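You operate a simulated robot arm through the tools that you are given. There is no shell and no other tool. Be economical: measure what you need, move in short steps, check, and stop when the job is done.

The job below is to be done with a simulated robot arm. You get a single attempt, and the scene is never put back.

TASK
Put things in order on the foot of the bed. At the end: the red pin stands on top of the brown cedar block; the orange cup is on the purple coaster; the brown belt is on the oak tray; the pink folded cloth stands where the brown belt stood; whatever was shut is shut again. Leave all else as you found it, and nothing knocked over.

It is judged by the outcome, as a careful person would: the job done as asked, and still so three seconds after it is handed in. It fails if anything else is knocked over, pushed out of place, dropped, spilled or broken. Flat cloth is picked up by pressing the open fingertips on it (5 to 10 N) and closing them slowly along it; thin cloth reads only 2 to 8 mm in the jaws.

THE ROBOT
A 5-joint arm with a two-finger parallel gripper, fixed in place. Base frame: the origin is at the foot of the arm, x ahead of it, y to its left, z up; the work surface is at about z = 0. Units: mm, degrees, N and s.
With the tool pointing down near the work surface it reaches from about 260 to 680 mm from the base axis. Its first joint turns from -66.0 to 66.0 degrees. The tool tilts only in the upright plane through the base axis and itself; it spins freely about its own axis. Payload 2.9 kg.
The TCP is the grasp point between the finger pads, 30 mm short of the fingertips. In the tool frame z runs along the fingers and y along their closing line. The gripper opens to 110 mm. The fingers are 20 mm wide and 10 mm thick; the gripper's body (48 by 112 mm) begins 55 mm behind the TCP.
Orientation is told as [roll, pitch, yaw] about the base's x, y, z axes, in that order, counted from this pose: with the fingers straight down and closing along the base's y, the tool's x points along the base's -x, its y along +y and its z along -z.

THE INTERFACE
- The arm moves only by the tool nudge_tool. Its argument "motion" is a list of rows, each an object of numbers (a shift or turn left out is 0, a gripper value left out holds the last): "dx", "dy", "dz": the shift along the tool's x, y, z in mm; "ax", "ay", "az": the turn, a rotation vector about the tool's x, y, z in rad; "grip": the gripper command, from -1 (shut) to 1 (fully open), values between in proportion. In form: [{"dx": .., "dy": .., "dz": .., "ax": .., "ay": .., "az": .., "grip": ..}, ...]. A call has 1 to 12 rows; each row is the pose to reach, as a shift and turn from the pose commanded when the call began, along the tool's axes at that moment. Each row takes 0.2 s and may step no farther than 50 mm and 8.6 degrees from the row before; otherwise, or with a gripper value out of range, the whole call is refused. Where a pose cannot be reached the arm comes as near as it can. A force on the tool above 40 N (or 10 N above the force at the start of the call, whichever is more), or a blocked arm, ends the call early, and 0.2 s more pass. The fingers move at their own pace (about 108 mm/s each) and stop on an object; they squeeze with about 36 N. The grip force told is the motor's: it shows also when the fingers shut on nothing. Time passes only in rows, and 0.2 s behind the last, so rows that repeat a pose let the fingers close. It gives the time, the measured TCP pose, the force on the tool (base axes), the opening and the grip force at its end, in the units of the frame above (readings bear some noise).
- Cameras (640 x 400 px; columns grow to the right, rows downward): "scene" is fixed at [41.5, -441.9, 584.7]; the picture's right is [0.83, -0.56, 0.00], its down [-0.40, -0.60, -0.69] and it looks along [0.39, 0.57, -0.72] (base axes); focal length 334 px, centre (320, 200). "wrist" rides on the gripper at [72, 17, -103] in the tool frame; the picture's right is [-0.23, 0.97, 0.00], its down [-0.76, -0.18, -0.62] and it looks along [-0.61, -0.14, 0.78] (tool axes); focal length 222 px, centre (320, 200). There is no depth. A picture from a camera that has moved, and an enlarged one, comes with that camera's place and axes in the base frame and with its lens. The place of the scene camera against the robot may be out by one fixed shift of up to 25 mm in any direction.
- capture(camera): a new picture of that camera. The clock stands still meanwhile.
- enlarge(camera, box): a new picture of the part [left, top, right, bottom] of that camera's present view, enlarged. The clock stands still meanwhile.
- hand_in(): hands the job in; it is judged then, once.

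Go step by step. Nothing tells you positions but the pictures and the camera data: compare them with the known pose of the tool, close in by small moves and look again before you grip or let go. The budget is 120 turns and 84 pictures, counting those below and the enlarged ones. Unless the task says otherwise, let go and move clear before handing in, and close with one line.

The tools are called after "Emit:" as a command line: name --argument value ..., lists and objects as JSON in quotes. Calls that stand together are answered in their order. nudge_tool: Moves the arm, as the interface text tells. Its arguments: {"type":"object","properties":{"motion":{"type":"array"}},"required":["motion"]} The other tools are called the same way: capture (camera) takes a picture; enlarge (camera, box) takes an enlarged picture of a part of a camera's view; hand_in () hands the job in.

At the start:

```text
time: 0.0
eef_pos: [414.1, 25.0, 255.2]
orientation: [0.0, 0.0, 0.0]
force: [1.2, -0.4, -0.8]
grip_width: 109.8
grip_force: 0.0
```

scene: 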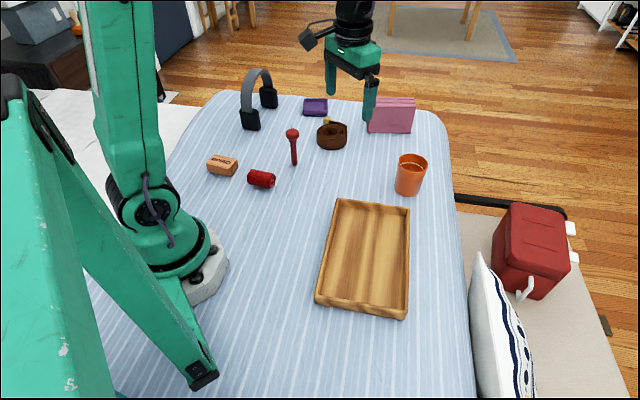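
wrist: 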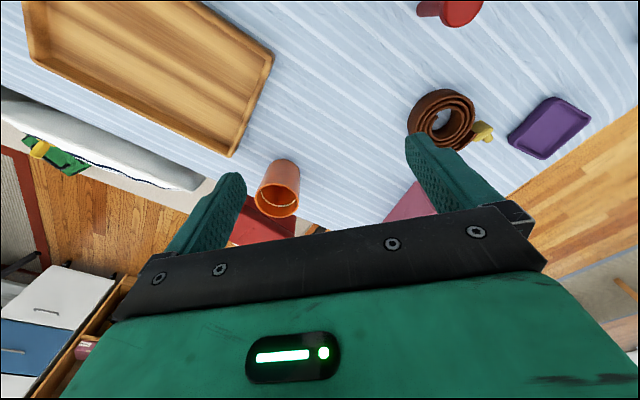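

I see the block, pin, red can, belt, cup, tray, coaster, folded cloth and headphones on the bed. I'll enlarge the views to get positions and details.

Emit:
enlarge --camera "scene" --box '[190, 60, 350, 200]'

Emit:
enlarge --camera "scene" --box '[300, 60, 460, 200]'

Emit:
enlarge --camera "wrist" --box '[220, 0, 640, 262]'

```text
2.86 times, centred on (270, 130) of scene
camera zoom: at [41.5, -441.9, 584.7], right [0.83, -0.56, 0.0], down [-0.4, -0.6, -0.69], along [0.39, 0.57, -0.72], focal length 954 px, centre (463, 400)
```

zoom: 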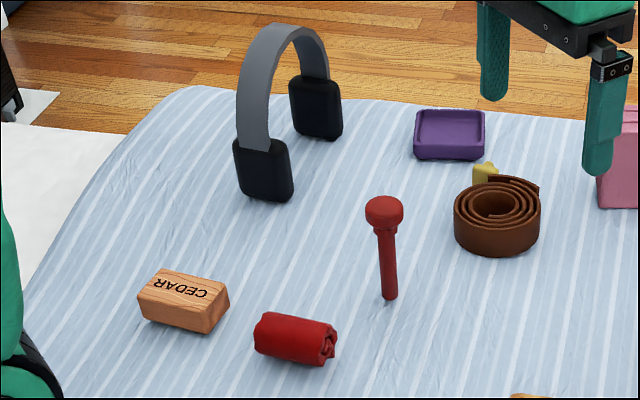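

```text
2.86 times, centred on (380, 130) of scene
camera zoom: at [41.5, -441.9, 584.7], right [0.83, -0.56, 0.0], down [-0.4, -0.6, -0.69], along [0.39, 0.57, -0.72], focal length 954 px, centre (149, 400)
```

zoom: 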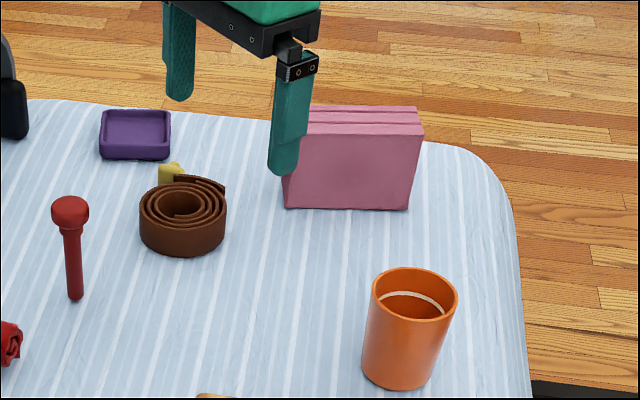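

```text
1.52 times, centred on (430, 131) of wrist
camera zoom: at [340.8, 42.9, 357.0], right [0.23, 0.97, 0.0], down [0.76, -0.18, 0.62], along [0.61, -0.14, -0.78], focal length 338 px, centre (152, 305)
```

zoom: 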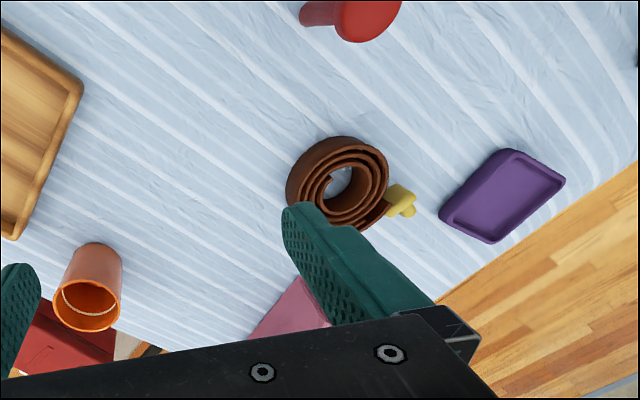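

The wrist camera puts the belt at about (495,197), the coaster at (553,367) and the pin at (357,170). I'll move left to see the belt and the yellow thing beside it more closely.

Emit:
nudge_tool --motion '[{"dy": 45}, {"dy": 90}, {"dy": 135, "dx": 0}, {"dy": 160}, {"dy": 160}]'

Emit:
capture --camera "wrist"

Emit:
enlarge --camera "scene" --box '[300, 90, 460, 190]'

```text
time: 1.2
eef_pos: [414.2, 184.1, 255.4]
orientation: [0.0, 0.1, 0.0]
force: [-0.5, 0.3, -0.4]
grip_width: 110.1
grip_force: 0.1
```

```text
78 pictures are left
camera wrist: at [340.3, 202.7, 358.2], right [0.23, 0.97, 0.0], down [0.76, -0.18, 0.62], along [0.61, -0.14, -0.78], focal length 222 px, centre (320, 200)
```

wrist: 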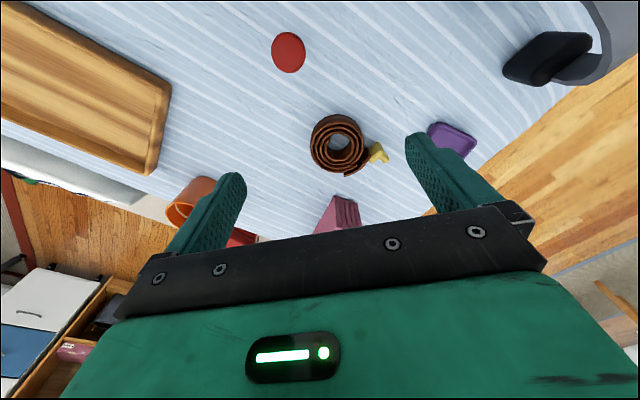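

```text
4.00 times, centred on (380, 140) of scene
camera zoom: at [41.6, -441.9, 584.7], right [0.83, -0.56, 0.0], down [-0.4, -0.6, -0.69], along [0.39, 0.57, -0.72], focal length 1336 px, centre (80, 440)
```

zoom: 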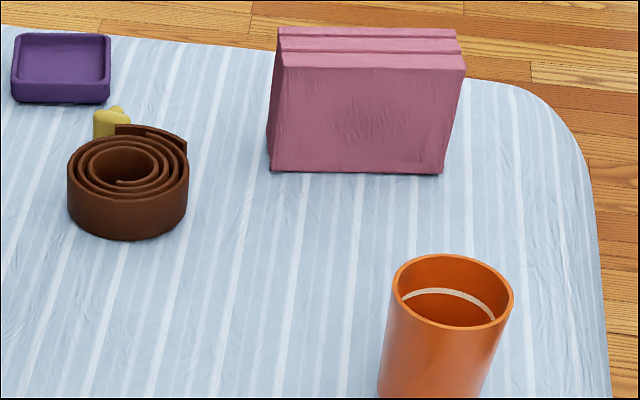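

The cloth is a three-layer upright stack, and the cup may hold something. I'll go lower for a closer look at the belt and the yellow item.

Emit:
nudge_tool --motion '[{"dz": 45}, {"dz": 90}, {"dz": 95}]'

Emit:
enlarge --camera "wrist" --box '[230, 0, 550, 200]'

```text
time: 2.0
eef_pos: [415.4, 186.1, 156.9]
orientation: [0.0, 0.0, 0.0]
force: [0.3, -0.1, -0.1]
grip_width: 109.9
grip_force: 0.0
```

```text
2.00 times, centred on (390, 100) of wrist
camera zoom: at [341.0, 203.8, 261.0], right [0.23, 0.97, 0.0], down [0.76, -0.18, 0.62], along [0.61, -0.14, -0.78], focal length 444 px, centre (180, 400)
```

zoom: 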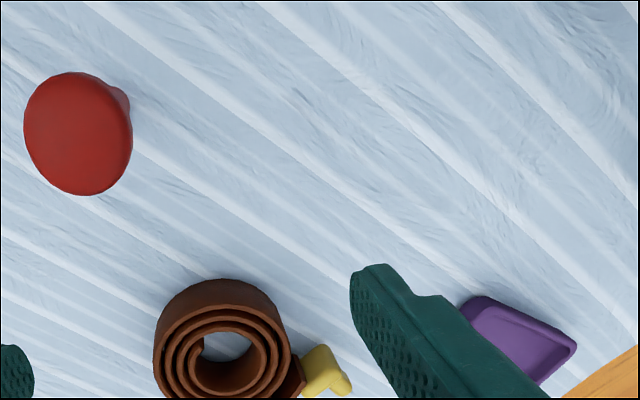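

The yellow part is the belt's buckle, on the far-left side. I'll centre above the belt and spin so the fingers close across the coil clear of the buckle.

Emit:
nudge_tool --motion '[{"dx": -20, "dy": 3, "az": -0.145}, {"dx": -40, "dy": 6, "az": -0.29}, {"dx": -60, "dy": 9, "az": -0.435}, {"dx": -75, "dy": 12, "az": -0.58}, {"dx": -75, "dy": 12, "az": -0.725}, {"dx": -75, "dy": 12, "az": -0.87}, {"dx": -75, "dy": 12, "az": -1.012}, {"dx": -75, "dy": 12, "az": -1.012}]'

Emit:
capture --camera "wrist"

```text
time: 3.8
eef_pos: [490.2, 196.1, 159.8]
orientation: [0.1, 0.0, 58.1]
force: [0.0, -0.1, 0.5]
grip_width: 110.0
grip_force: 0.1
```

```text
75 pictures are left
camera wrist: at [435.8, 144.9, 262.1], right [-0.71, 0.71, 0.0], down [0.55, 0.55, 0.62], along [0.44, 0.44, -0.78], focal length 222 px, centre (320, 200)
```

wrist: 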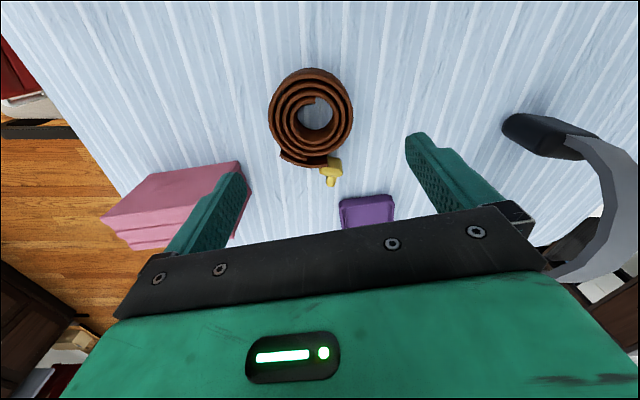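

The coil centre is near (494,190) and about 86 mm across. I'll shift and descend in stages.

Emit:
nudge_tool --motion '[{"dx": 3, "dy": -6.6, "dz": 40}, {"dx": 3, "dy": -6.6, "dz": 75}, {"dx": 3, "dy": -6.6, "dz": 80}]'

Emit:
capture --camera "wrist"

```text
time: 4.6
eef_pos: [492.7, 192.5, 78.9]
orientation: [0.0, 0.0, 58.0]
force: [-0.7, 0.1, -0.6]
grip_width: 109.9
grip_force: 0.1
```

```text
74 pictures are left
camera wrist: at [438.8, 140.2, 182.1], right [-0.71, 0.71, 0.0], down [0.55, 0.55, 0.62], along [0.44, 0.44, -0.78], focal length 222 px, centre (320, 200)
```

wrist: 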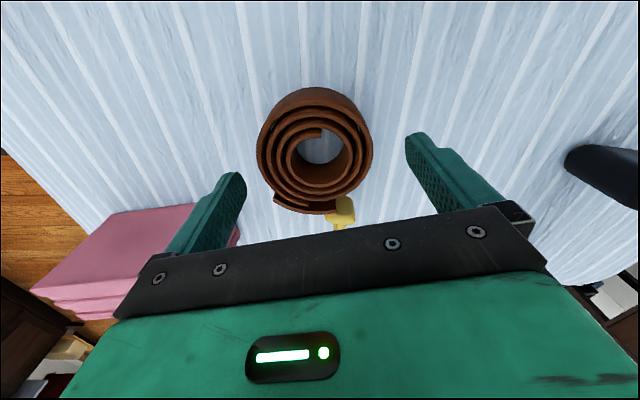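

The fingers straddle the coil well. Lowering to about z=37 and closing.

Emit:
nudge_tool --motion '[{"dy": -1, "dz": 22}, {"dy": -1, "dz": 42}, {"dy": -1, "dz": 42, "grip": 0.4}, {"dy": -1, "dz": 42, "grip": 0.0}, {"dy": -1, "dz": 42, "grip": -1}, {"dy": -1, "dz": 42, "grip": -1}]'

Emit:
capture --camera "wrist"

```text
time: 6.0
eef_pos: [495.6, 190.1, 36.3]
orientation: [0.0, 0.0, 58.1]
force: [0.9, -0.9, 1.5]
grip_width: 92.4
grip_force: 35.6
```

```text
73 pictures are left
camera wrist: at [440.6, 138.7, 139.8], right [-0.7, 0.71, 0.0], down [0.55, 0.55, 0.62], along [0.44, 0.44, -0.78], focal length 222 px, centre (320, 200)
```

wrist: 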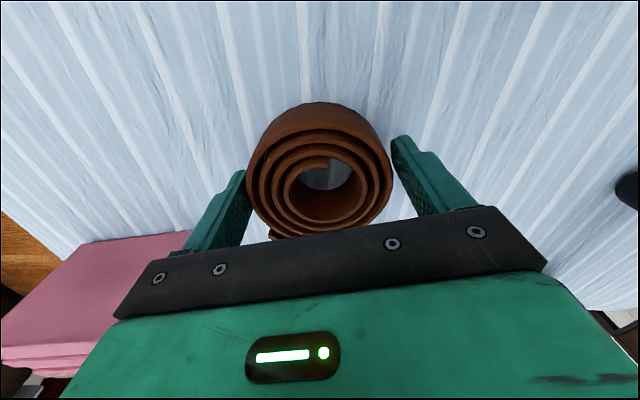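

The belt is gripped (92 mm). I'll lift it and check before carrying it.

Emit:
nudge_tool --motion '[{"dz": -20}, {"dz": -60}, {"dz": -100}, {"dz": -135}, {"dz": -135}]'

Emit:
capture --camera "scene"

```text
time: 7.2
eef_pos: [494.1, 189.0, 173.3]
orientation: [0.1, 0.0, 58.0]
force: [0.0, -0.1, -1.6]
grip_width: 92.2
grip_force: 35.6
```

```text
72 pictures are left
```

scene: 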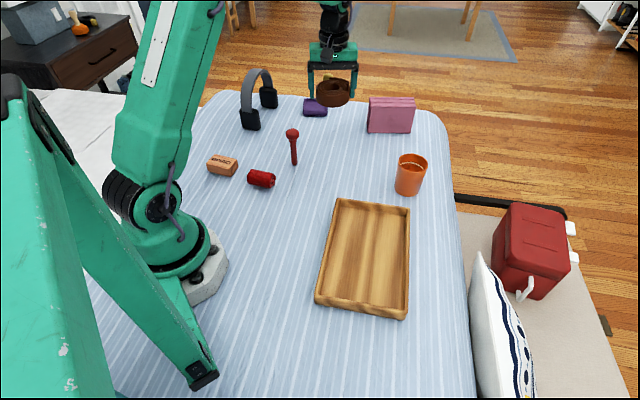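

Belt held securely. Carrying it over to the tray centre at about (330,-168).

Emit:
nudge_tool --motion '[{"dx": 43, "dy": -5.5}, {"dx": 86, "dy": -11}, {"dx": 130, "dy": -16.5}, {"dx": 173, "dy": -22}, {"dx": 217, "dy": -28}, {"dx": 260, "dy": -33}, {"dx": 303, "dy": -39}, {"dx": 347, "dy": -44.5}, {"dx": 390, "dy": -50}, {"dx": 390, "dy": -50}]'

Emit:
capture --camera "wrist"

Emit:
capture --camera "scene"

```text
time: 9.4
eef_pos: [329.1, -165.2, 170.3]
orientation: [-0.1, 0.0, 58.0]
force: [0.1, 0.1, -2.5]
grip_width: 92.1
grip_force: 36.4
```

```text
71 pictures are left
camera wrist: at [275.0, -216.6, 272.8], right [-0.71, 0.71, 0.0], down [0.55, 0.55, 0.62], along [0.44, 0.44, -0.78], focal length 222 px, centre (320, 200)
```

wrist: 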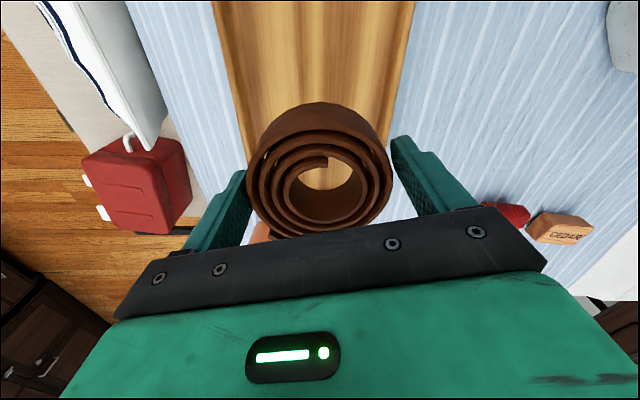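

```text
70 pictures are left
```

scene: 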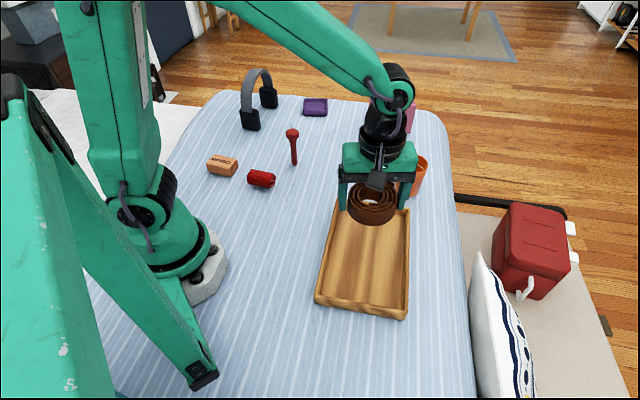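

The belt is over the tray and laterally centred. I'll align the closing line with the tray's width and descend.

Emit:
nudge_tool --motion '[{"dx": 6, "az": 0.11}, {"dx": 12, "az": 0.227}, {"dx": 12, "az": 0.227, "dz": 45}, {"dx": 12, "az": 0.227, "dz": 85}, {"dx": 12, "az": 0.227, "dz": 105}, {"dx": 12, "az": 0.227, "dz": 105}]'

Emit:
capture --camera "wrist"

Emit:
enlarge --camera "scene" --box '[290, 130, 450, 330]'

```text
time: 10.8
eef_pos: [324.2, -176.2, 65.0]
orientation: [-0.1, 0.0, 45.0]
force: [0.2, -0.3, -2.4]
grip_width: 92.1
grip_force: 35.8
```

```text
69 pictures are left
camera wrist: at [260.3, -214.8, 168.1], right [-0.53, 0.85, 0.0], down [0.66, 0.41, 0.62], along [0.53, 0.33, -0.78], focal length 222 px, centre (320, 200)
```

wrist: 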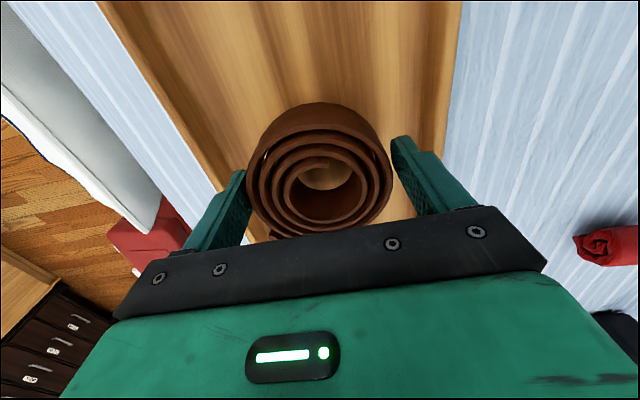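

```text
2.00 times, centred on (370, 230) of scene
camera zoom: at [41.6, -441.9, 584.7], right [0.83, -0.56, 0.0], down [-0.4, -0.6, -0.69], along [0.39, 0.57, -0.72], focal length 668 px, centre (220, 140)
```

zoom: 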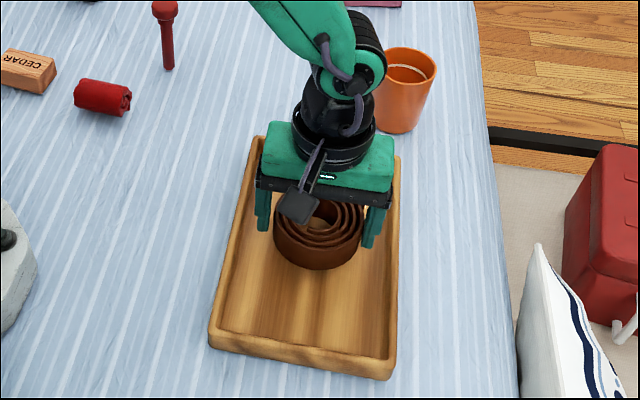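

Well centred. Lowering in small steps until contact.

Emit:
nudge_tool --motion '[{"dy": 3, "dz": 8}, {"dy": 3, "dz": 14}, {"dy": 3, "dz": 14}]'

Emit:
nudge_tool --motion '[{"dz": 2}, {"dz": 4}, {"dz": 4}]'

```text
time: 11.6
eef_pos: [321.6, -174.4, 52.1]
orientation: [-0.1, -0.1, 45.0]
force: [0.7, -0.6, -2.2]
grip_width: 91.9
grip_force: 36.0
```

```text
time: 12.4
eef_pos: [322.2, -174.1, 47.6]
orientation: [0.0, -0.1, 45.0]
force: [-0.1, 0.4, -1.1]
grip_width: 92.2
grip_force: 35.5
```

Emit:
nudge_tool --motion '[{"dz": 2}, {"dz": 3}, {"dz": 3}]'

Emit:
enlarge --camera "scene" --box '[290, 130, 450, 330]'

```text
time: 13.2
eef_pos: [320.8, -175.2, 45.4]
orientation: [-0.1, 0.0, 45.0]
force: [-0.2, -0.4, -2.6]
grip_width: 92.1
grip_force: 36.3
```

```text
2.00 times, centred on (370, 230) of scene
camera zoom: at [41.6, -441.9, 584.7], right [0.83, -0.56, 0.0], down [-0.4, -0.6, -0.69], along [0.39, 0.57, -0.72], focal length 668 px, centre (220, 140)
```

zoom: 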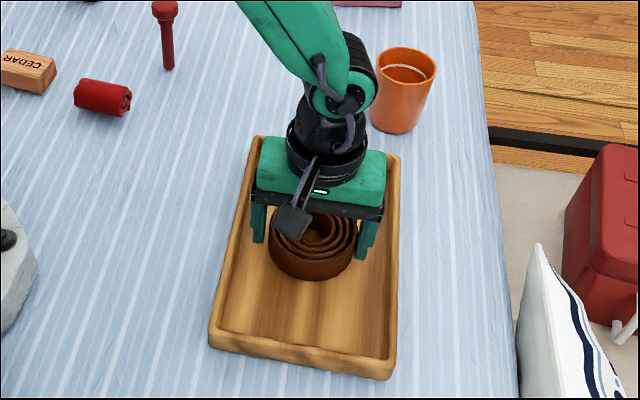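

No contact yet; creeping down further.

Emit:
nudge_tool --motion '[{"dz": 1.5}, {"dz": 3}, {"dz": 3}]'

Emit:
nudge_tool --motion '[{"dz": 1}, {"dz": 2}, {"dz": 2}]'

```text
time: 14.0
eef_pos: [320.6, -175.5, 43.5]
orientation: [0.0, 0.1, 45.0]
force: [0.2, 0.0, -1.9]
grip_width: 92.1
grip_force: 35.8
```

```text
time: 14.8
eef_pos: [320.6, -175.5, 42.1]
orientation: [0.0, 0.0, 45.0]
force: [-1.0, 0.4, 4.5]
grip_width: 91.9
grip_force: 35.5
stopped in row 3: the force on the tool passed its limit (the readings are from after the stop); the commanded pose is now the measured one
```

Contact with the tray floor. Opening slightly and rising.

Emit:
nudge_tool --motion '[{"grip": 0.78}, {"grip": 0.85}, {"grip": 0.85}, {"dz": -20, "grip": 0.85}, {"dz": -60, "grip": 0.85}, {"dz": -100, "grip": 0.85}, {"dz": -145, "grip": 0.85}, {"dz": -145, "grip": 0.85}]'

Emit:
capture --camera "wrist"

Emit:
capture --camera "scene"

```text
time: 16.6
eef_pos: [319.1, -176.6, 186.3]
orientation: [0.1, 0.0, 44.9]
force: [-0.3, -0.3, 0.2]
grip_width: 101.7
grip_force: 0.0
```

```text
66 pictures are left
camera wrist: at [255.1, -214.6, 290.0], right [-0.53, 0.85, 0.0], down [0.66, 0.41, 0.62], along [0.53, 0.33, -0.78], focal length 222 px, centre (320, 200)
```

wrist: 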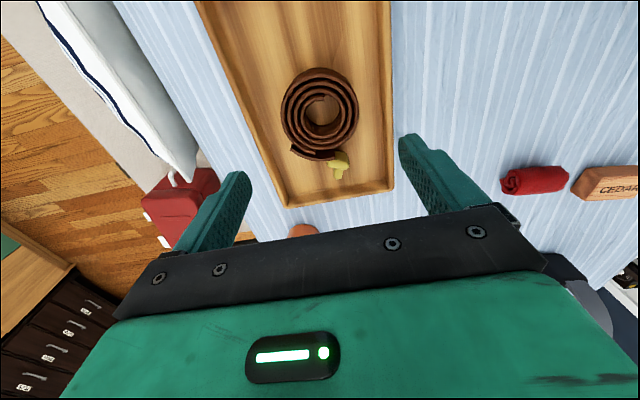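

```text
65 pictures are left
```

scene: 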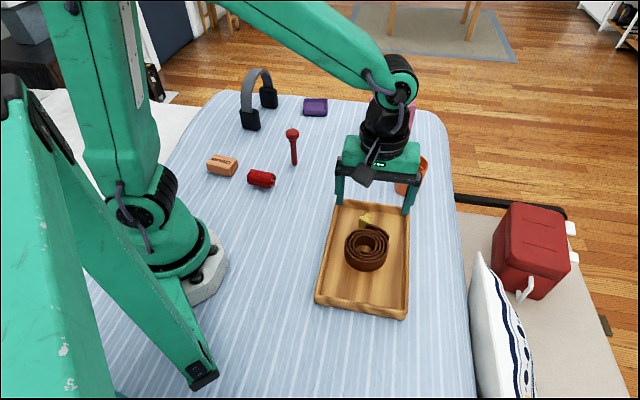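

The belt is on the tray. Next the cup, at about (540,-74); I'll move above it with yaw back to 0.

Emit:
nudge_tool --motion '[{"dx": -37, "dy": -13, "az": 0.13, "grip": 1}, {"dx": -75, "dy": -26, "az": 0.26}, {"dx": -112, "dy": -40, "az": 0.39}, {"dx": -150, "dy": -53, "az": 0.52}, {"dx": -187, "dy": -66, "az": 0.65}, {"dx": -215, "dy": -76, "az": 0.785}, {"dx": -215, "dy": -76, "az": 0.785}]'

Emit:
capture --camera "wrist"

```text
time: 18.1
eef_pos: [526.4, -78.1, 187.2]
orientation: [0.0, -0.1, -0.1]
force: [-0.6, -0.3, 0.9]
grip_width: 109.9
grip_force: 0.1
```

```text
64 pictures are left
camera wrist: at [453.5, -59.7, 289.7], right [0.23, 0.97, 0.0], down [0.76, -0.18, 0.62], along [0.61, -0.14, -0.78], focal length 222 px, centre (320, 200)
```

wrist: 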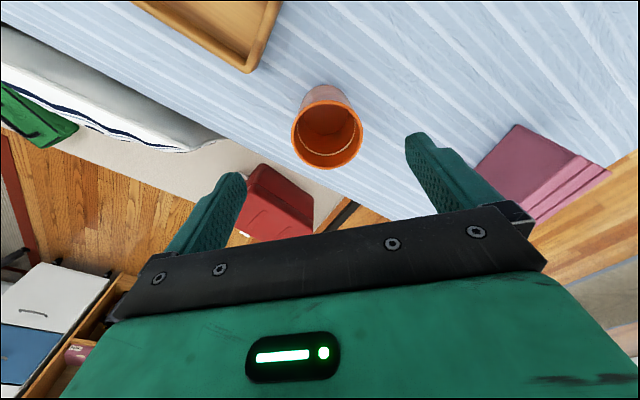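

Cup rim about 69 mm wide, 85 mm high, centre (538,-72). Shifting and descending astride it.

Emit:
nudge_tool --motion '[{"dx": -11, "dy": 6}, {"dx": -11, "dy": 6, "dz": 30}, {"dx": -11, "dy": 6, "dz": 60}, {"dx": -11, "dy": 6, "dz": 60}]'

Emit:
capture --camera "wrist"

Emit:
enlarge --camera "scene" --box '[330, 90, 490, 210]'

```text
time: 19.1
eef_pos: [536.5, -73.1, 125.6]
orientation: [0.0, 0.1, 0.0]
force: [0.9, 0.2, -0.2]
grip_width: 110.0
grip_force: 0.2
```

```text
63 pictures are left
camera wrist: at [463.5, -54.5, 229.1], right [0.23, 0.97, 0.0], down [0.76, -0.18, 0.62], along [0.61, -0.14, -0.78], focal length 222 px, centre (320, 200)
```

wrist: 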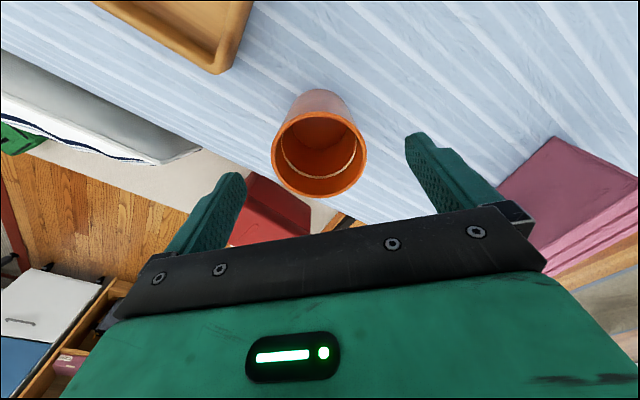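

```text
3.33 times, centred on (410, 150) of scene
camera zoom: at [41.5, -441.9, 584.7], right [0.83, -0.56, 0.0], down [-0.4, -0.6, -0.69], along [0.39, 0.57, -0.72], focal length 1113 px, centre (20, 367)
```

zoom: 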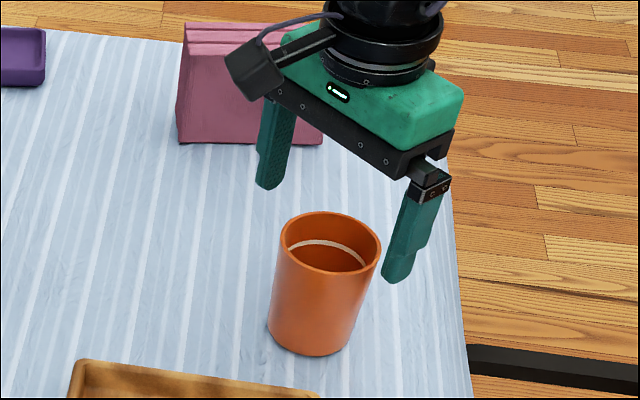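

Centred on the cup to within a couple of mm. Descending to z≈48 and closing.

Emit:
nudge_tool --motion '[{"dy": 1.5, "dz": 30}, {"dy": 1.5, "dz": 60}, {"dy": 1.5, "dz": 77}, {"dy": 1.5, "dz": 77}, {"dy": 1.5, "dz": 77, "grip": 0.5}, {"dy": 1.5, "dz": 77, "grip": 0.3}, {"dy": 1.5, "dz": 77, "grip": 0.1}, {"dy": 1.5, "dz": 77, "grip": -0.2}, {"dy": 1.5, "dz": 77, "grip": -1}, {"dy": 1.5, "dz": 77, "grip": -1}]'

Emit:
capture --camera "wrist"

```text
time: 21.4
eef_pos: [538.1, -71.7, 49.0]
orientation: [0.0, 0.0, 0.0]
force: [1.0, -0.4, 1.0]
grip_width: 67.9
grip_force: 36.3
```

```text
61 pictures are left
camera wrist: at [464.8, -53.0, 152.5], right [0.23, 0.97, 0.0], down [0.76, -0.18, 0.62], along [0.61, -0.14, -0.78], focal length 222 px, centre (320, 200)
```

wrist: 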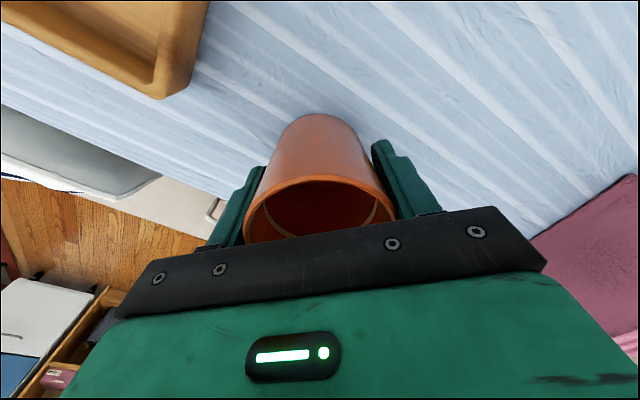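

Cup held at 68 mm. Lifting slowly by 100 mm and looking.

Emit:
nudge_tool --motion '[{"dz": -10}, {"dz": -30}, {"dz": -55}, {"dz": -80}, {"dz": -95}, {"dz": -100}, {"dz": -100}]'

Emit:
nudge_tool --motion '[{"dy": 10}, {"dy": 30}, {"dy": 60}, {"dy": 90}, {"dy": 120}, {"dy": 150}, {"dy": 180}, {"dy": 210}, {"dy": 235}, {"dy": 250}, {"dy": 255}, {"dy": 255}]'

Emit:
capture --camera "wrist"

Emit:
capture --camera "scene"

```text
time: 22.9
eef_pos: [537.6, -70.8, 150.0]
orientation: [0.0, 0.0, 0.0]
force: [-0.2, 0.7, -1.7]
grip_width: 68.1
grip_force: 35.4
```

```text
time: 25.6
eef_pos: [538.7, 186.0, 149.5]
orientation: [0.1, -0.1, -0.1]
force: [-0.2, 0.5, -1.9]
grip_width: 68.0
grip_force: 36.2
```

```text
60 pictures are left
camera wrist: at [465.1, 203.6, 253.0], right [0.23, 0.97, 0.0], down [0.76, -0.18, 0.62], along [0.61, -0.14, -0.78], focal length 222 px, centre (320, 200)
```

wrist: 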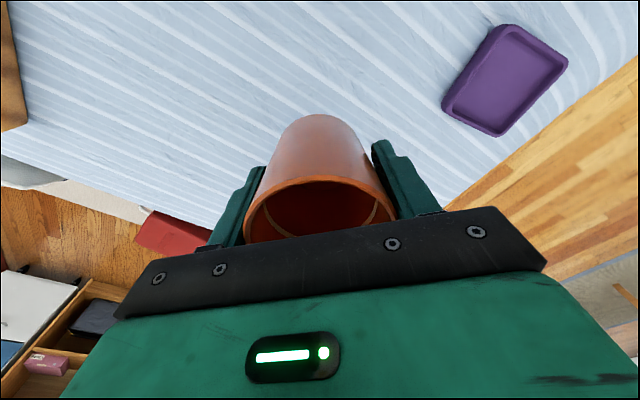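

```text
59 pictures are left
```

scene: 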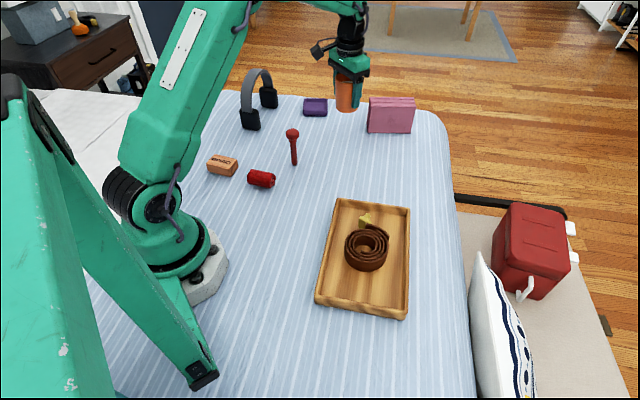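

The coaster centre is about (553,367), roughly 80 mm square with a raised rim. I'll move part of the way and measure it precisely.

Emit:
nudge_tool --motion '[{"dy": 15, "dx": -1}, {"dy": 40, "dx": -2}, {"dy": 65, "dx": -3}, {"dy": 80, "dx": -5}, {"dy": 80, "dx": -5}]'

Emit:
enlarge --camera "wrist" --box '[320, 40, 480, 140]'

Emit:
enlarge --camera "scene" --box '[260, 60, 380, 135]'

```text
time: 26.8
eef_pos: [543.9, 265.4, 151.1]
orientation: [-0.1, 0.0, 0.0]
force: [0.1, 0.4, -1.0]
grip_width: 67.7
grip_force: 36.2
```

```text
4.00 times, centred on (400, 90) of wrist
camera zoom: at [470.0, 283.5, 253.8], right [0.23, 0.97, 0.0], down [0.76, -0.18, 0.62], along [0.61, -0.14, -0.78], focal length 888 px, centre (0, 640)
```

zoom: 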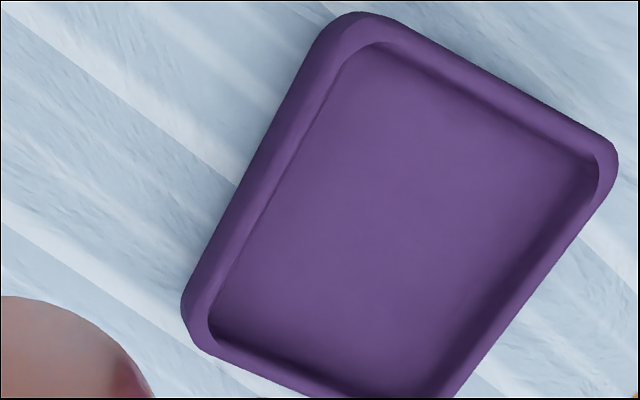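

```text
5.33 times, centred on (320, 98) of scene
camera zoom: at [41.6, -441.9, 584.7], right [0.83, -0.56, 0.0], down [-0.4, -0.6, -0.69], along [0.39, 0.57, -0.72], focal length 1781 px, centre (320, 747)
```

zoom: 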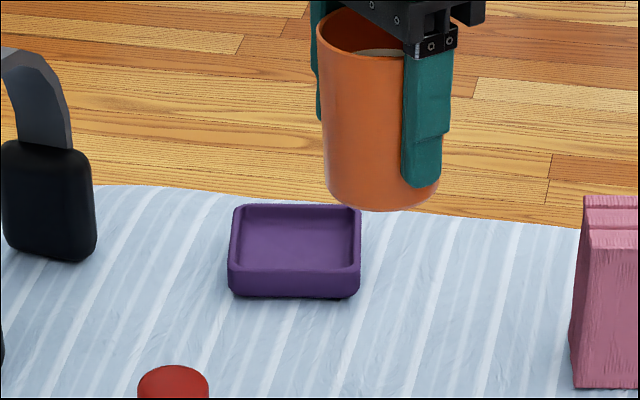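

The coaster is a dish with a cavity about 68 mm wide, centred around (556,368); the cup base is about 58 mm. I'll go above it and compare in the scene view.

Emit:
nudge_tool --motion '[{"dy": 15, "dx": -1}, {"dy": 40, "dx": -3}, {"dy": 65, "dx": -5}, {"dy": 90, "dx": -7}, {"dy": 102.5, "dx": -8}, {"dy": 102.5, "dx": -8}]'

Emit:
capture --camera "wrist"

Emit:
enlarge --camera "scene" --box '[260, 60, 380, 135]'

```text
time: 28.1
eef_pos: [550.6, 367.8, 151.1]
orientation: [0.1, 0.0, 0.0]
force: [0.3, 0.2, -1.6]
grip_width: 67.7
grip_force: 36.3
```

```text
56 pictures are left
camera wrist: at [478.3, 385.5, 253.8], right [0.23, 0.97, 0.0], down [0.76, -0.18, 0.62], along [0.61, -0.14, -0.78], focal length 222 px, centre (320, 200)
```

wrist: 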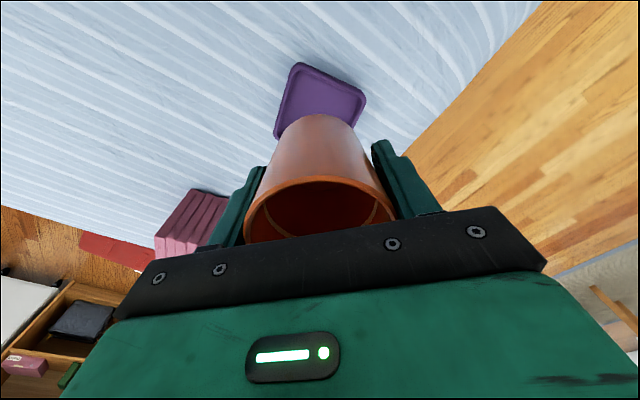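

```text
5.33 times, centred on (320, 98) of scene
camera zoom: at [41.6, -441.9, 584.7], right [0.83, -0.56, 0.0], down [-0.4, -0.6, -0.69], along [0.39, 0.57, -0.72], focal length 1781 px, centre (320, 747)
```

zoom: 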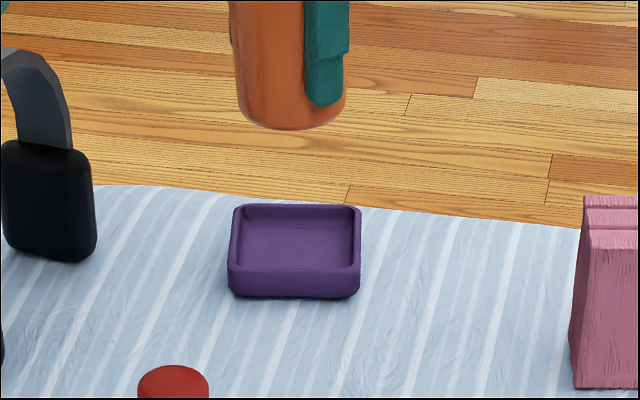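

Lateral alignment matches. Descending to just above the rim and checking again.

Emit:
nudge_tool --motion '[{"dz": 15}, {"dz": 35}, {"dz": 55}, {"dz": 68}, {"dz": 70}, {"dz": 70}]'

Emit:
enlarge --camera "wrist" --box '[240, 50, 400, 150]'

Emit:
enlarge --camera "scene" --box '[260, 60, 380, 135]'

```text
time: 29.6
eef_pos: [551.0, 366.0, 80.8]
orientation: [0.1, 0.0, -0.1]
force: [1.2, 0.2, -0.9]
grip_width: 67.8
grip_force: 36.0
```

```text
4.00 times, centred on (320, 100) of wrist
camera zoom: at [478.0, 384.7, 184.1], right [0.23, 0.97, 0.0], down [0.76, -0.18, 0.62], along [0.61, -0.14, -0.78], focal length 888 px, centre (320, 600)
```

zoom: 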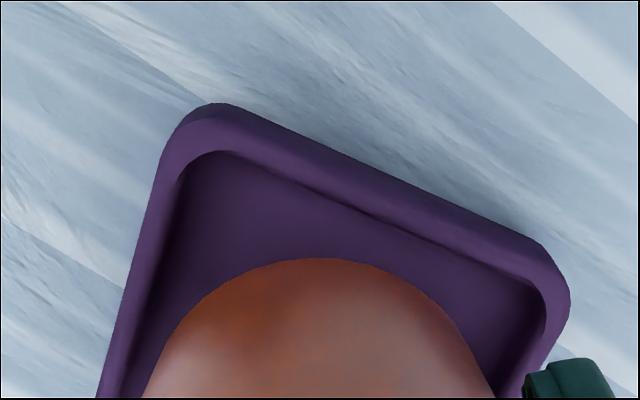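

```text
5.33 times, centred on (320, 98) of scene
camera zoom: at [41.6, -441.9, 584.7], right [0.83, -0.56, 0.0], down [-0.4, -0.6, -0.69], along [0.39, 0.57, -0.72], focal length 1781 px, centre (320, 747)
```

zoom: 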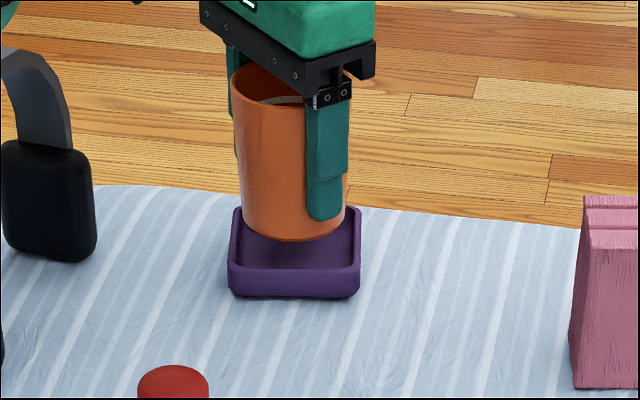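

Cup axis and dish centre agree within about 2 mm. Lowering gently to contact.

Emit:
nudge_tool --motion '[{"dz": 6}, {"dz": 12}, {"dz": 17}, {"dz": 20}, {"dz": 20}]'

Emit:
nudge_tool --motion '[{"dz": 1.5}, {"dz": 3}, {"dz": 3}]'

Emit:
enlarge --camera "scene" --box '[260, 60, 380, 135]'

```text
time: 30.8
eef_pos: [551.8, 367.8, 60.1]
orientation: [0.1, 0.0, 0.0]
force: [-0.6, 0.6, -2.3]
grip_width: 67.6
grip_force: 35.8
```

```text
time: 31.6
eef_pos: [550.1, 367.7, 56.8]
orientation: [0.0, 0.0, 0.0]
force: [-2.0, -1.2, 2.2]
grip_width: 67.4
grip_force: 35.9
```

```text
5.33 times, centred on (320, 98) of scene
camera zoom: at [41.5, -441.9, 584.7], right [0.83, -0.56, 0.0], down [-0.4, -0.6, -0.69], along [0.39, 0.57, -0.72], focal length 1781 px, centre (320, 747)
```

zoom: 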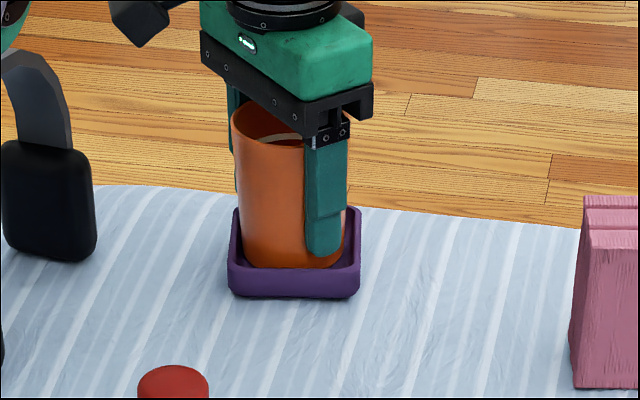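

Contact: the cup is seated in the dish. Releasing and lifting straight up.

Emit:
nudge_tool --motion '[{"grip": 0.4}, {"grip": 0.7}, {"grip": 0.8}, {"grip": 0.8}, {"dz": -20, "grip": 0.8}, {"dz": -55, "grip": 0.8}, {"dz": -95, "grip": 0.8}, {"dz": -120, "grip": 0.8}, {"dz": -120, "grip": 0.8}]'

Emit:
capture --camera "wrist"

Emit:
enlarge --camera "scene" --box '[260, 60, 420, 160]'

```text
time: 33.5
eef_pos: [551.5, 369.0, 178.2]
orientation: [0.0, 0.0, 0.0]
force: [-0.8, -0.3, 0.3]
grip_width: 99.0
grip_force: 0.0
```

```text
51 pictures are left
camera wrist: at [477.9, 386.6, 281.7], right [0.23, 0.97, 0.0], down [0.76, -0.18, 0.62], along [0.61, -0.14, -0.78], focal length 222 px, centre (320, 200)
```

wrist: 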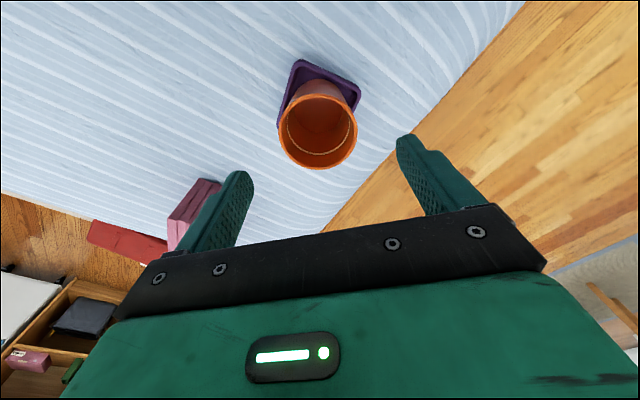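

```text
4.00 times, centred on (340, 110) of scene
camera zoom: at [41.5, -441.9, 584.7], right [0.83, -0.56, 0.0], down [-0.4, -0.6, -0.69], along [0.39, 0.57, -0.72], focal length 1336 px, centre (240, 560)
```

zoom: 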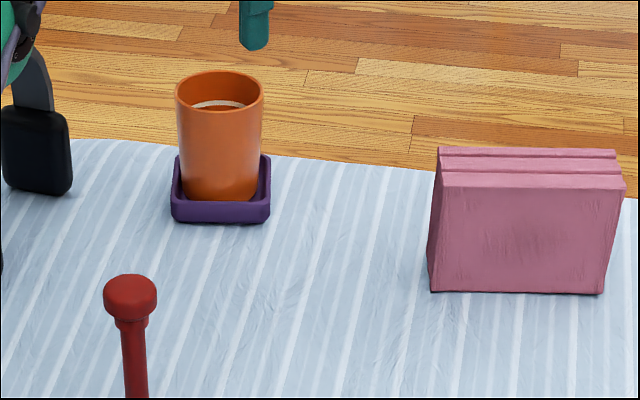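

The cup stands in the coaster. Next the cloth: I'll move near its close end and spin so the fingers close across its thickness.

Emit:
nudge_tool --motion '[{"dx": 0, "dy": -35, "dz": -10, "az": 0.12, "grip": 1}, {"dx": 0, "dy": -75, "dz": -22, "az": 0.24}, {"dx": 0, "dy": -115, "dz": -22, "az": 0.36}, {"dx": 0, "dy": -150, "dz": -22, "az": 0.48}, {"dx": 0, "dy": -169, "dz": -22, "az": 0.611}, {"dx": 0, "dy": -169, "dz": -22, "az": 0.611}]'

Emit:
capture --camera "wrist"

```text
time: 35.0
eef_pos: [594.8, 252.3, 230.7]
orientation: [-0.2, 0.3, -27.2]
force: [0.2, 0.8, 0.5]
grip_width: 110.2
grip_force: 0.1
out of reach, approached as far as the arm can: row 1, 2, 3, 4, 5, 6
```

```text
49 pictures are left
camera wrist: at [537.4, 302.1, 333.4], right [0.65, 0.76, 0.0], down [0.6, -0.5, 0.62], along [0.47, -0.4, -0.78], focal length 222 px, centre (320, 200)
```

wrist: 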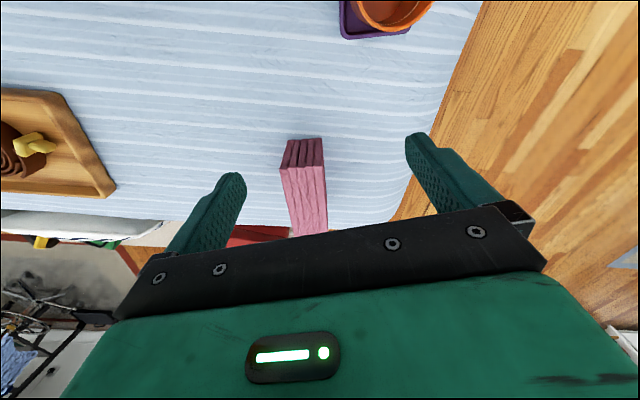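

The cloth is about 56 mm thick and 92 mm tall; its near end is at about (628,192) and it runs outward beyond reach, so I'll grip it near that end. First lower and align.

Emit:
nudge_tool --motion '[{"dx": -13, "dy": -20, "dz": 27, "az": 0.07}, {"dx": -26, "dy": -39.5, "dz": 54, "az": 0.136}, {"dx": -26, "dy": -39.5, "dz": 80, "az": 0.136}, {"dx": -26, "dy": -39.5, "dz": 80, "az": 0.136}]'

Emit:
capture --camera "wrist"

```text
time: 36.0
eef_pos: [626.6, 217.1, 164.7]
orientation: [-0.2, 0.2, -34.9]
force: [0.1, -0.4, 0.4]
grip_width: 110.1
grip_force: 0.0
out of reach, approached as far as the arm can: row 1, 2, 3, 4
```

```text
48 pictures are left
camera wrist: at [577.4, 273.1, 267.5], right [0.74, 0.67, -0.01], down [0.53, -0.58, 0.62], along [0.41, -0.47, -0.78], focal length 222 px, centre (320, 200)
```

wrist: 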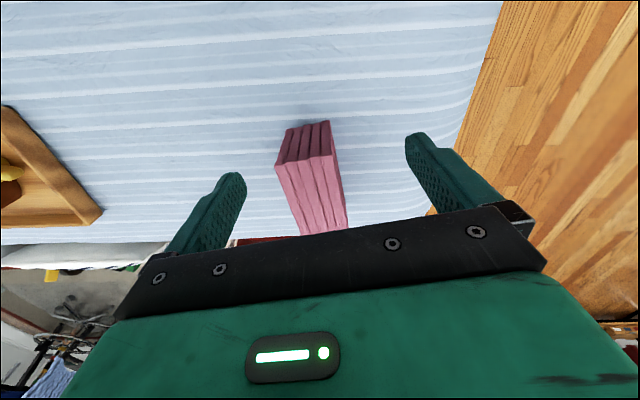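

The reach reports are odd: the arm may be stuck near full extension with the commanded pose differing from the measured one. I'll make a small safe upward move to see where it settles.

Emit:
nudge_tool --motion '[{"dz": -30}, {"dz": -60}, {"dz": -60}]'

```text
time: 36.8
eef_pos: [615.0, 211.7, 218.1]
orientation: [-0.2, 0.3, -34.9]
force: [0.1, -0.5, 0.1]
grip_width: 110.1
grip_force: 0.1
out of reach, approached as far as the arm can: row 1, 2, 3
```

The arm sits at its extension limit and slides along it. I'll pull it straight inward, away from the limit.

Emit:
nudge_tool --motion '[{"dx": 29, "dy": -40}, {"dx": 58, "dy": -80}, {"dx": 58, "dy": -80}, {"dx": 58, "dy": -80}]'

```text
time: 37.8
eef_pos: [521.6, 179.8, 221.1]
orientation: [-0.3, 0.2, -34.8]
force: [0.0, -0.4, -0.1]
grip_width: 109.7
grip_force: 0.1
```

Free again. Going down first, then outward to above the cloth's near end.

Emit:
nudge_tool --motion '[{"dz": 40}, {"dz": 80}, {"dx": -27, "dy": 23, "dz": 80}, {"dx": -55, "dy": 46, "dz": 80}, {"dx": -80, "dy": 67, "dz": 80}, {"dx": -80, "dy": 67, "dz": 80}]'

Emit:
capture --camera "wrist"

```text
time: 39.1
eef_pos: [626.9, 187.6, 138.9]
orientation: [-0.3, 0.2, -34.8]
force: [-0.6, 0.1, 0.6]
grip_width: 109.7
grip_force: 0.1
```

```text
47 pictures are left
camera wrist: at [576.4, 243.6, 242.2], right [0.74, 0.67, -0.01], down [0.53, -0.58, 0.62], along [0.41, -0.46, -0.78], focal length 222 px, centre (320, 200)
```

wrist: 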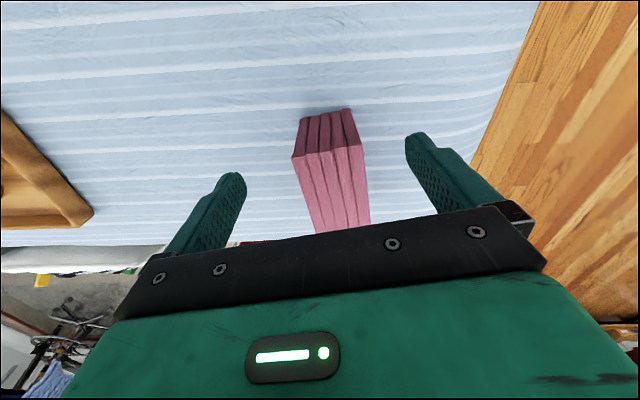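

The cloth's near-end middle is at (629,192), running at about -37°. Centring, descending astride it, then sliding further along it.

Emit:
nudge_tool --motion '[{"dx": -3, "dy": 4.5, "az": 0.04}, {"dx": -3, "dy": 4.5, "dz": 35, "az": 0.04}, {"dx": -3, "dy": 4.5, "dz": 65, "az": 0.04}, {"dx": -3, "dy": 4.5, "dz": 84, "az": 0.04}, {"dx": -3, "dy": 4.5, "dz": 84, "az": 0.04}]'

Emit:
nudge_tool --motion '[{"dx": -7}, {"dx": -14}, {"dx": -14}]'

Emit:
capture --camera "wrist"

```text
time: 40.4
eef_pos: [630.8, 189.2, 54.4]
orientation: [-0.2, 0.2, -37.2]
force: [0.0, -0.9, 0.8]
grip_width: 109.9
grip_force: 0.0
```

```text
time: 41.1
eef_pos: [642.4, 181.4, 54.7]
orientation: [-0.2, 0.1, -37.2]
force: [0.3, -0.2, -0.3]
grip_width: 110.1
grip_force: 0.0
```

```text
46 pictures are left
camera wrist: at [593.6, 238.9, 157.9], right [0.77, 0.64, 0.0], down [0.5, -0.6, 0.62], along [0.39, -0.48, -0.78], focal length 222 px, centre (320, 200)
```

wrist: 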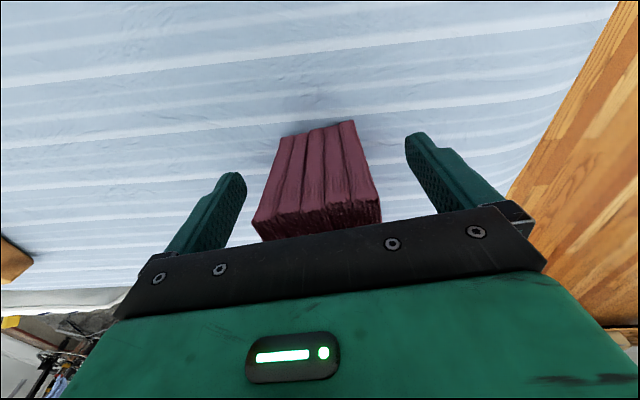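

Reach is still fine; sliding 8 mm further along the cloth and closing slowly.

Emit:
nudge_tool --motion '[{"dx": -4}, {"dx": -8}, {"dx": -8, "grip": 0.5}, {"dx": -8, "grip": 0.2}, {"dx": -8, "grip": 0.0}, {"dx": -8, "grip": -0.2}, {"dx": -8, "grip": -1}, {"dx": -8, "grip": -1}]'

Emit:
capture --camera "wrist"

```text
time: 43.0
eef_pos: [648.0, 174.9, 55.9]
orientation: [-0.2, 0.2, -37.2]
force: [0.6, 0.8, 1.6]
grip_width: 54.9
grip_force: 36.1
```

```text
45 pictures are left
camera wrist: at [599.4, 233.7, 158.8], right [0.77, 0.64, 0.0], down [0.5, -0.6, 0.62], along [0.39, -0.48, -0.78], focal length 222 px, centre (320, 200)
```

wrist: 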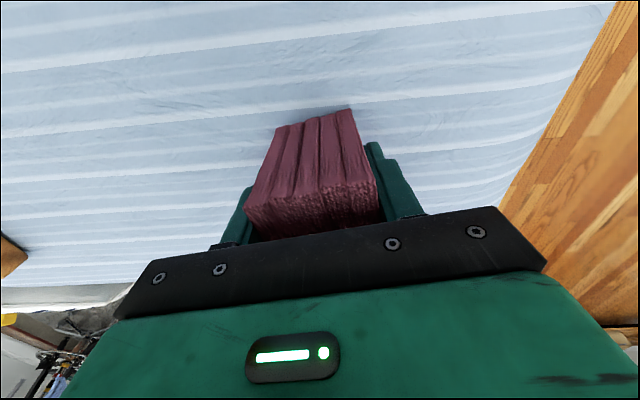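

Cloth gripped at 55 mm. Lifting 35 mm while drawing it in a little, then checking it stays level.

Emit:
nudge_tool --motion '[{"dz": -5}, {"dz": -12}, {"dx": 8, "dy": -4, "dz": -25}, {"dx": 18, "dy": -8, "dz": -35}, {"dx": 18, "dy": -8, "dz": -35}]'

Emit:
enlarge --camera "scene" --box '[260, 60, 420, 160]'

```text
time: 44.1
eef_pos: [627.1, 181.1, 91.2]
orientation: [-0.3, 0.2, -37.2]
force: [0.5, 0.4, -1.9]
grip_width: 54.8
grip_force: 36.0
```

```text
4.00 times, centred on (340, 110) of scene
camera zoom: at [41.6, -441.9, 584.7], right [0.83, -0.56, 0.0], down [-0.4, -0.6, -0.69], along [0.39, 0.57, -0.72], focal length 1336 px, centre (240, 560)
```

zoom: 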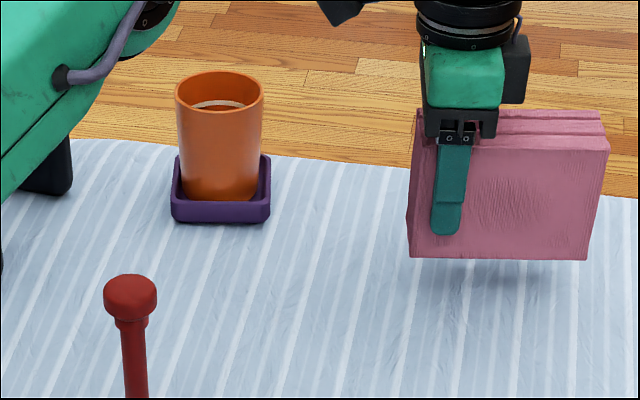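

Level and secure. Carrying it to the belt's old place.

Emit:
nudge_tool --motion '[{"dx": 20, "dy": -10}, {"dx": 50, "dy": -24}, {"dx": 80, "dy": -39}, {"dx": 110, "dy": -53}, {"dx": 138, "dy": -67}, {"dx": 149, "dy": -72}, {"dx": 149, "dy": -72}]'

Emit:
capture --camera "scene"

Emit:
capture --camera "wrist"

```text
time: 45.8
eef_pos: [465.9, 213.9, 91.2]
orientation: [-0.3, 0.1, -37.2]
force: [0.5, -0.7, -0.9]
grip_width: 55.4
grip_force: 36.4
```

```text
43 pictures are left
```

scene: 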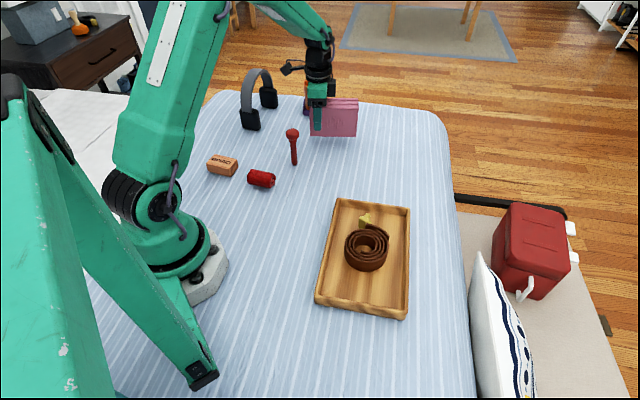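

```text
42 pictures are left
camera wrist: at [418.8, 272.6, 195.2], right [0.77, 0.64, 0.0], down [0.5, -0.6, 0.62], along [0.39, -0.48, -0.78], focal length 222 px, centre (320, 200)
```

wrist: 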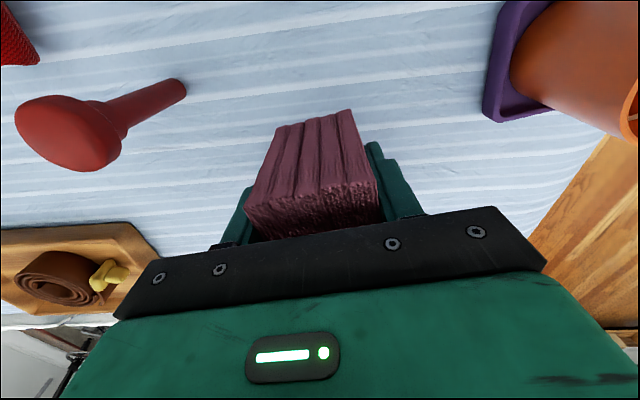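

In position; lowering to the surface.

Emit:
nudge_tool --motion '[{"dz": 12}, {"dz": 24}, {"dz": 31}, {"dz": 33}, {"dz": 33}]'

Emit:
nudge_tool --motion '[{"dz": 1.5}, {"dz": 3}, {"dz": 3}]'

```text
time: 47.0
eef_pos: [466.6, 214.5, 59.7]
orientation: [-0.3, 0.1, -37.2]
force: [0.5, 0.8, -1.1]
grip_width: 55.0
grip_force: 36.0
```

```text
time: 47.8
eef_pos: [467.0, 214.3, 57.1]
orientation: [-0.3, 0.1, -37.2]
force: [0.1, 0.1, -0.6]
grip_width: 54.9
grip_force: 35.9
```

Emit:
nudge_tool --motion '[{"dz": 1}, {"dz": 2}, {"dz": 2}]'

Emit:
enlarge --camera "scene" --box '[260, 60, 420, 160]'

```text
time: 48.5
eef_pos: [467.9, 214.3, 54.7]
orientation: [-0.1, 0.1, -37.3]
force: [-14.4, -5.8, 34.3]
grip_width: 54.7
grip_force: 36.1
```

```text
4.00 times, centred on (340, 110) of scene
camera zoom: at [41.3, -442.0, 584.7], right [0.83, -0.56, 0.0], down [-0.4, -0.6, -0.69], along [0.39, 0.57, -0.72], focal length 1336 px, centre (240, 560)
```

zoom: 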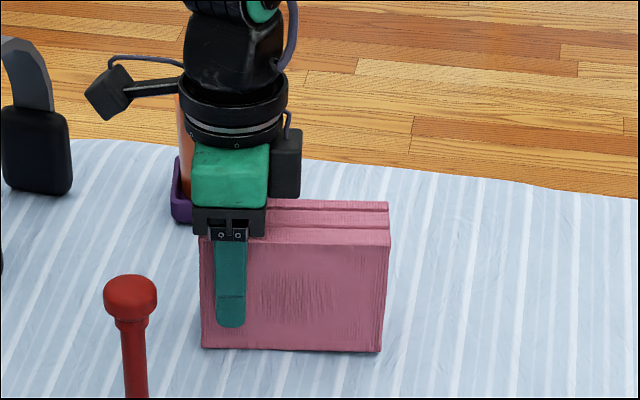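

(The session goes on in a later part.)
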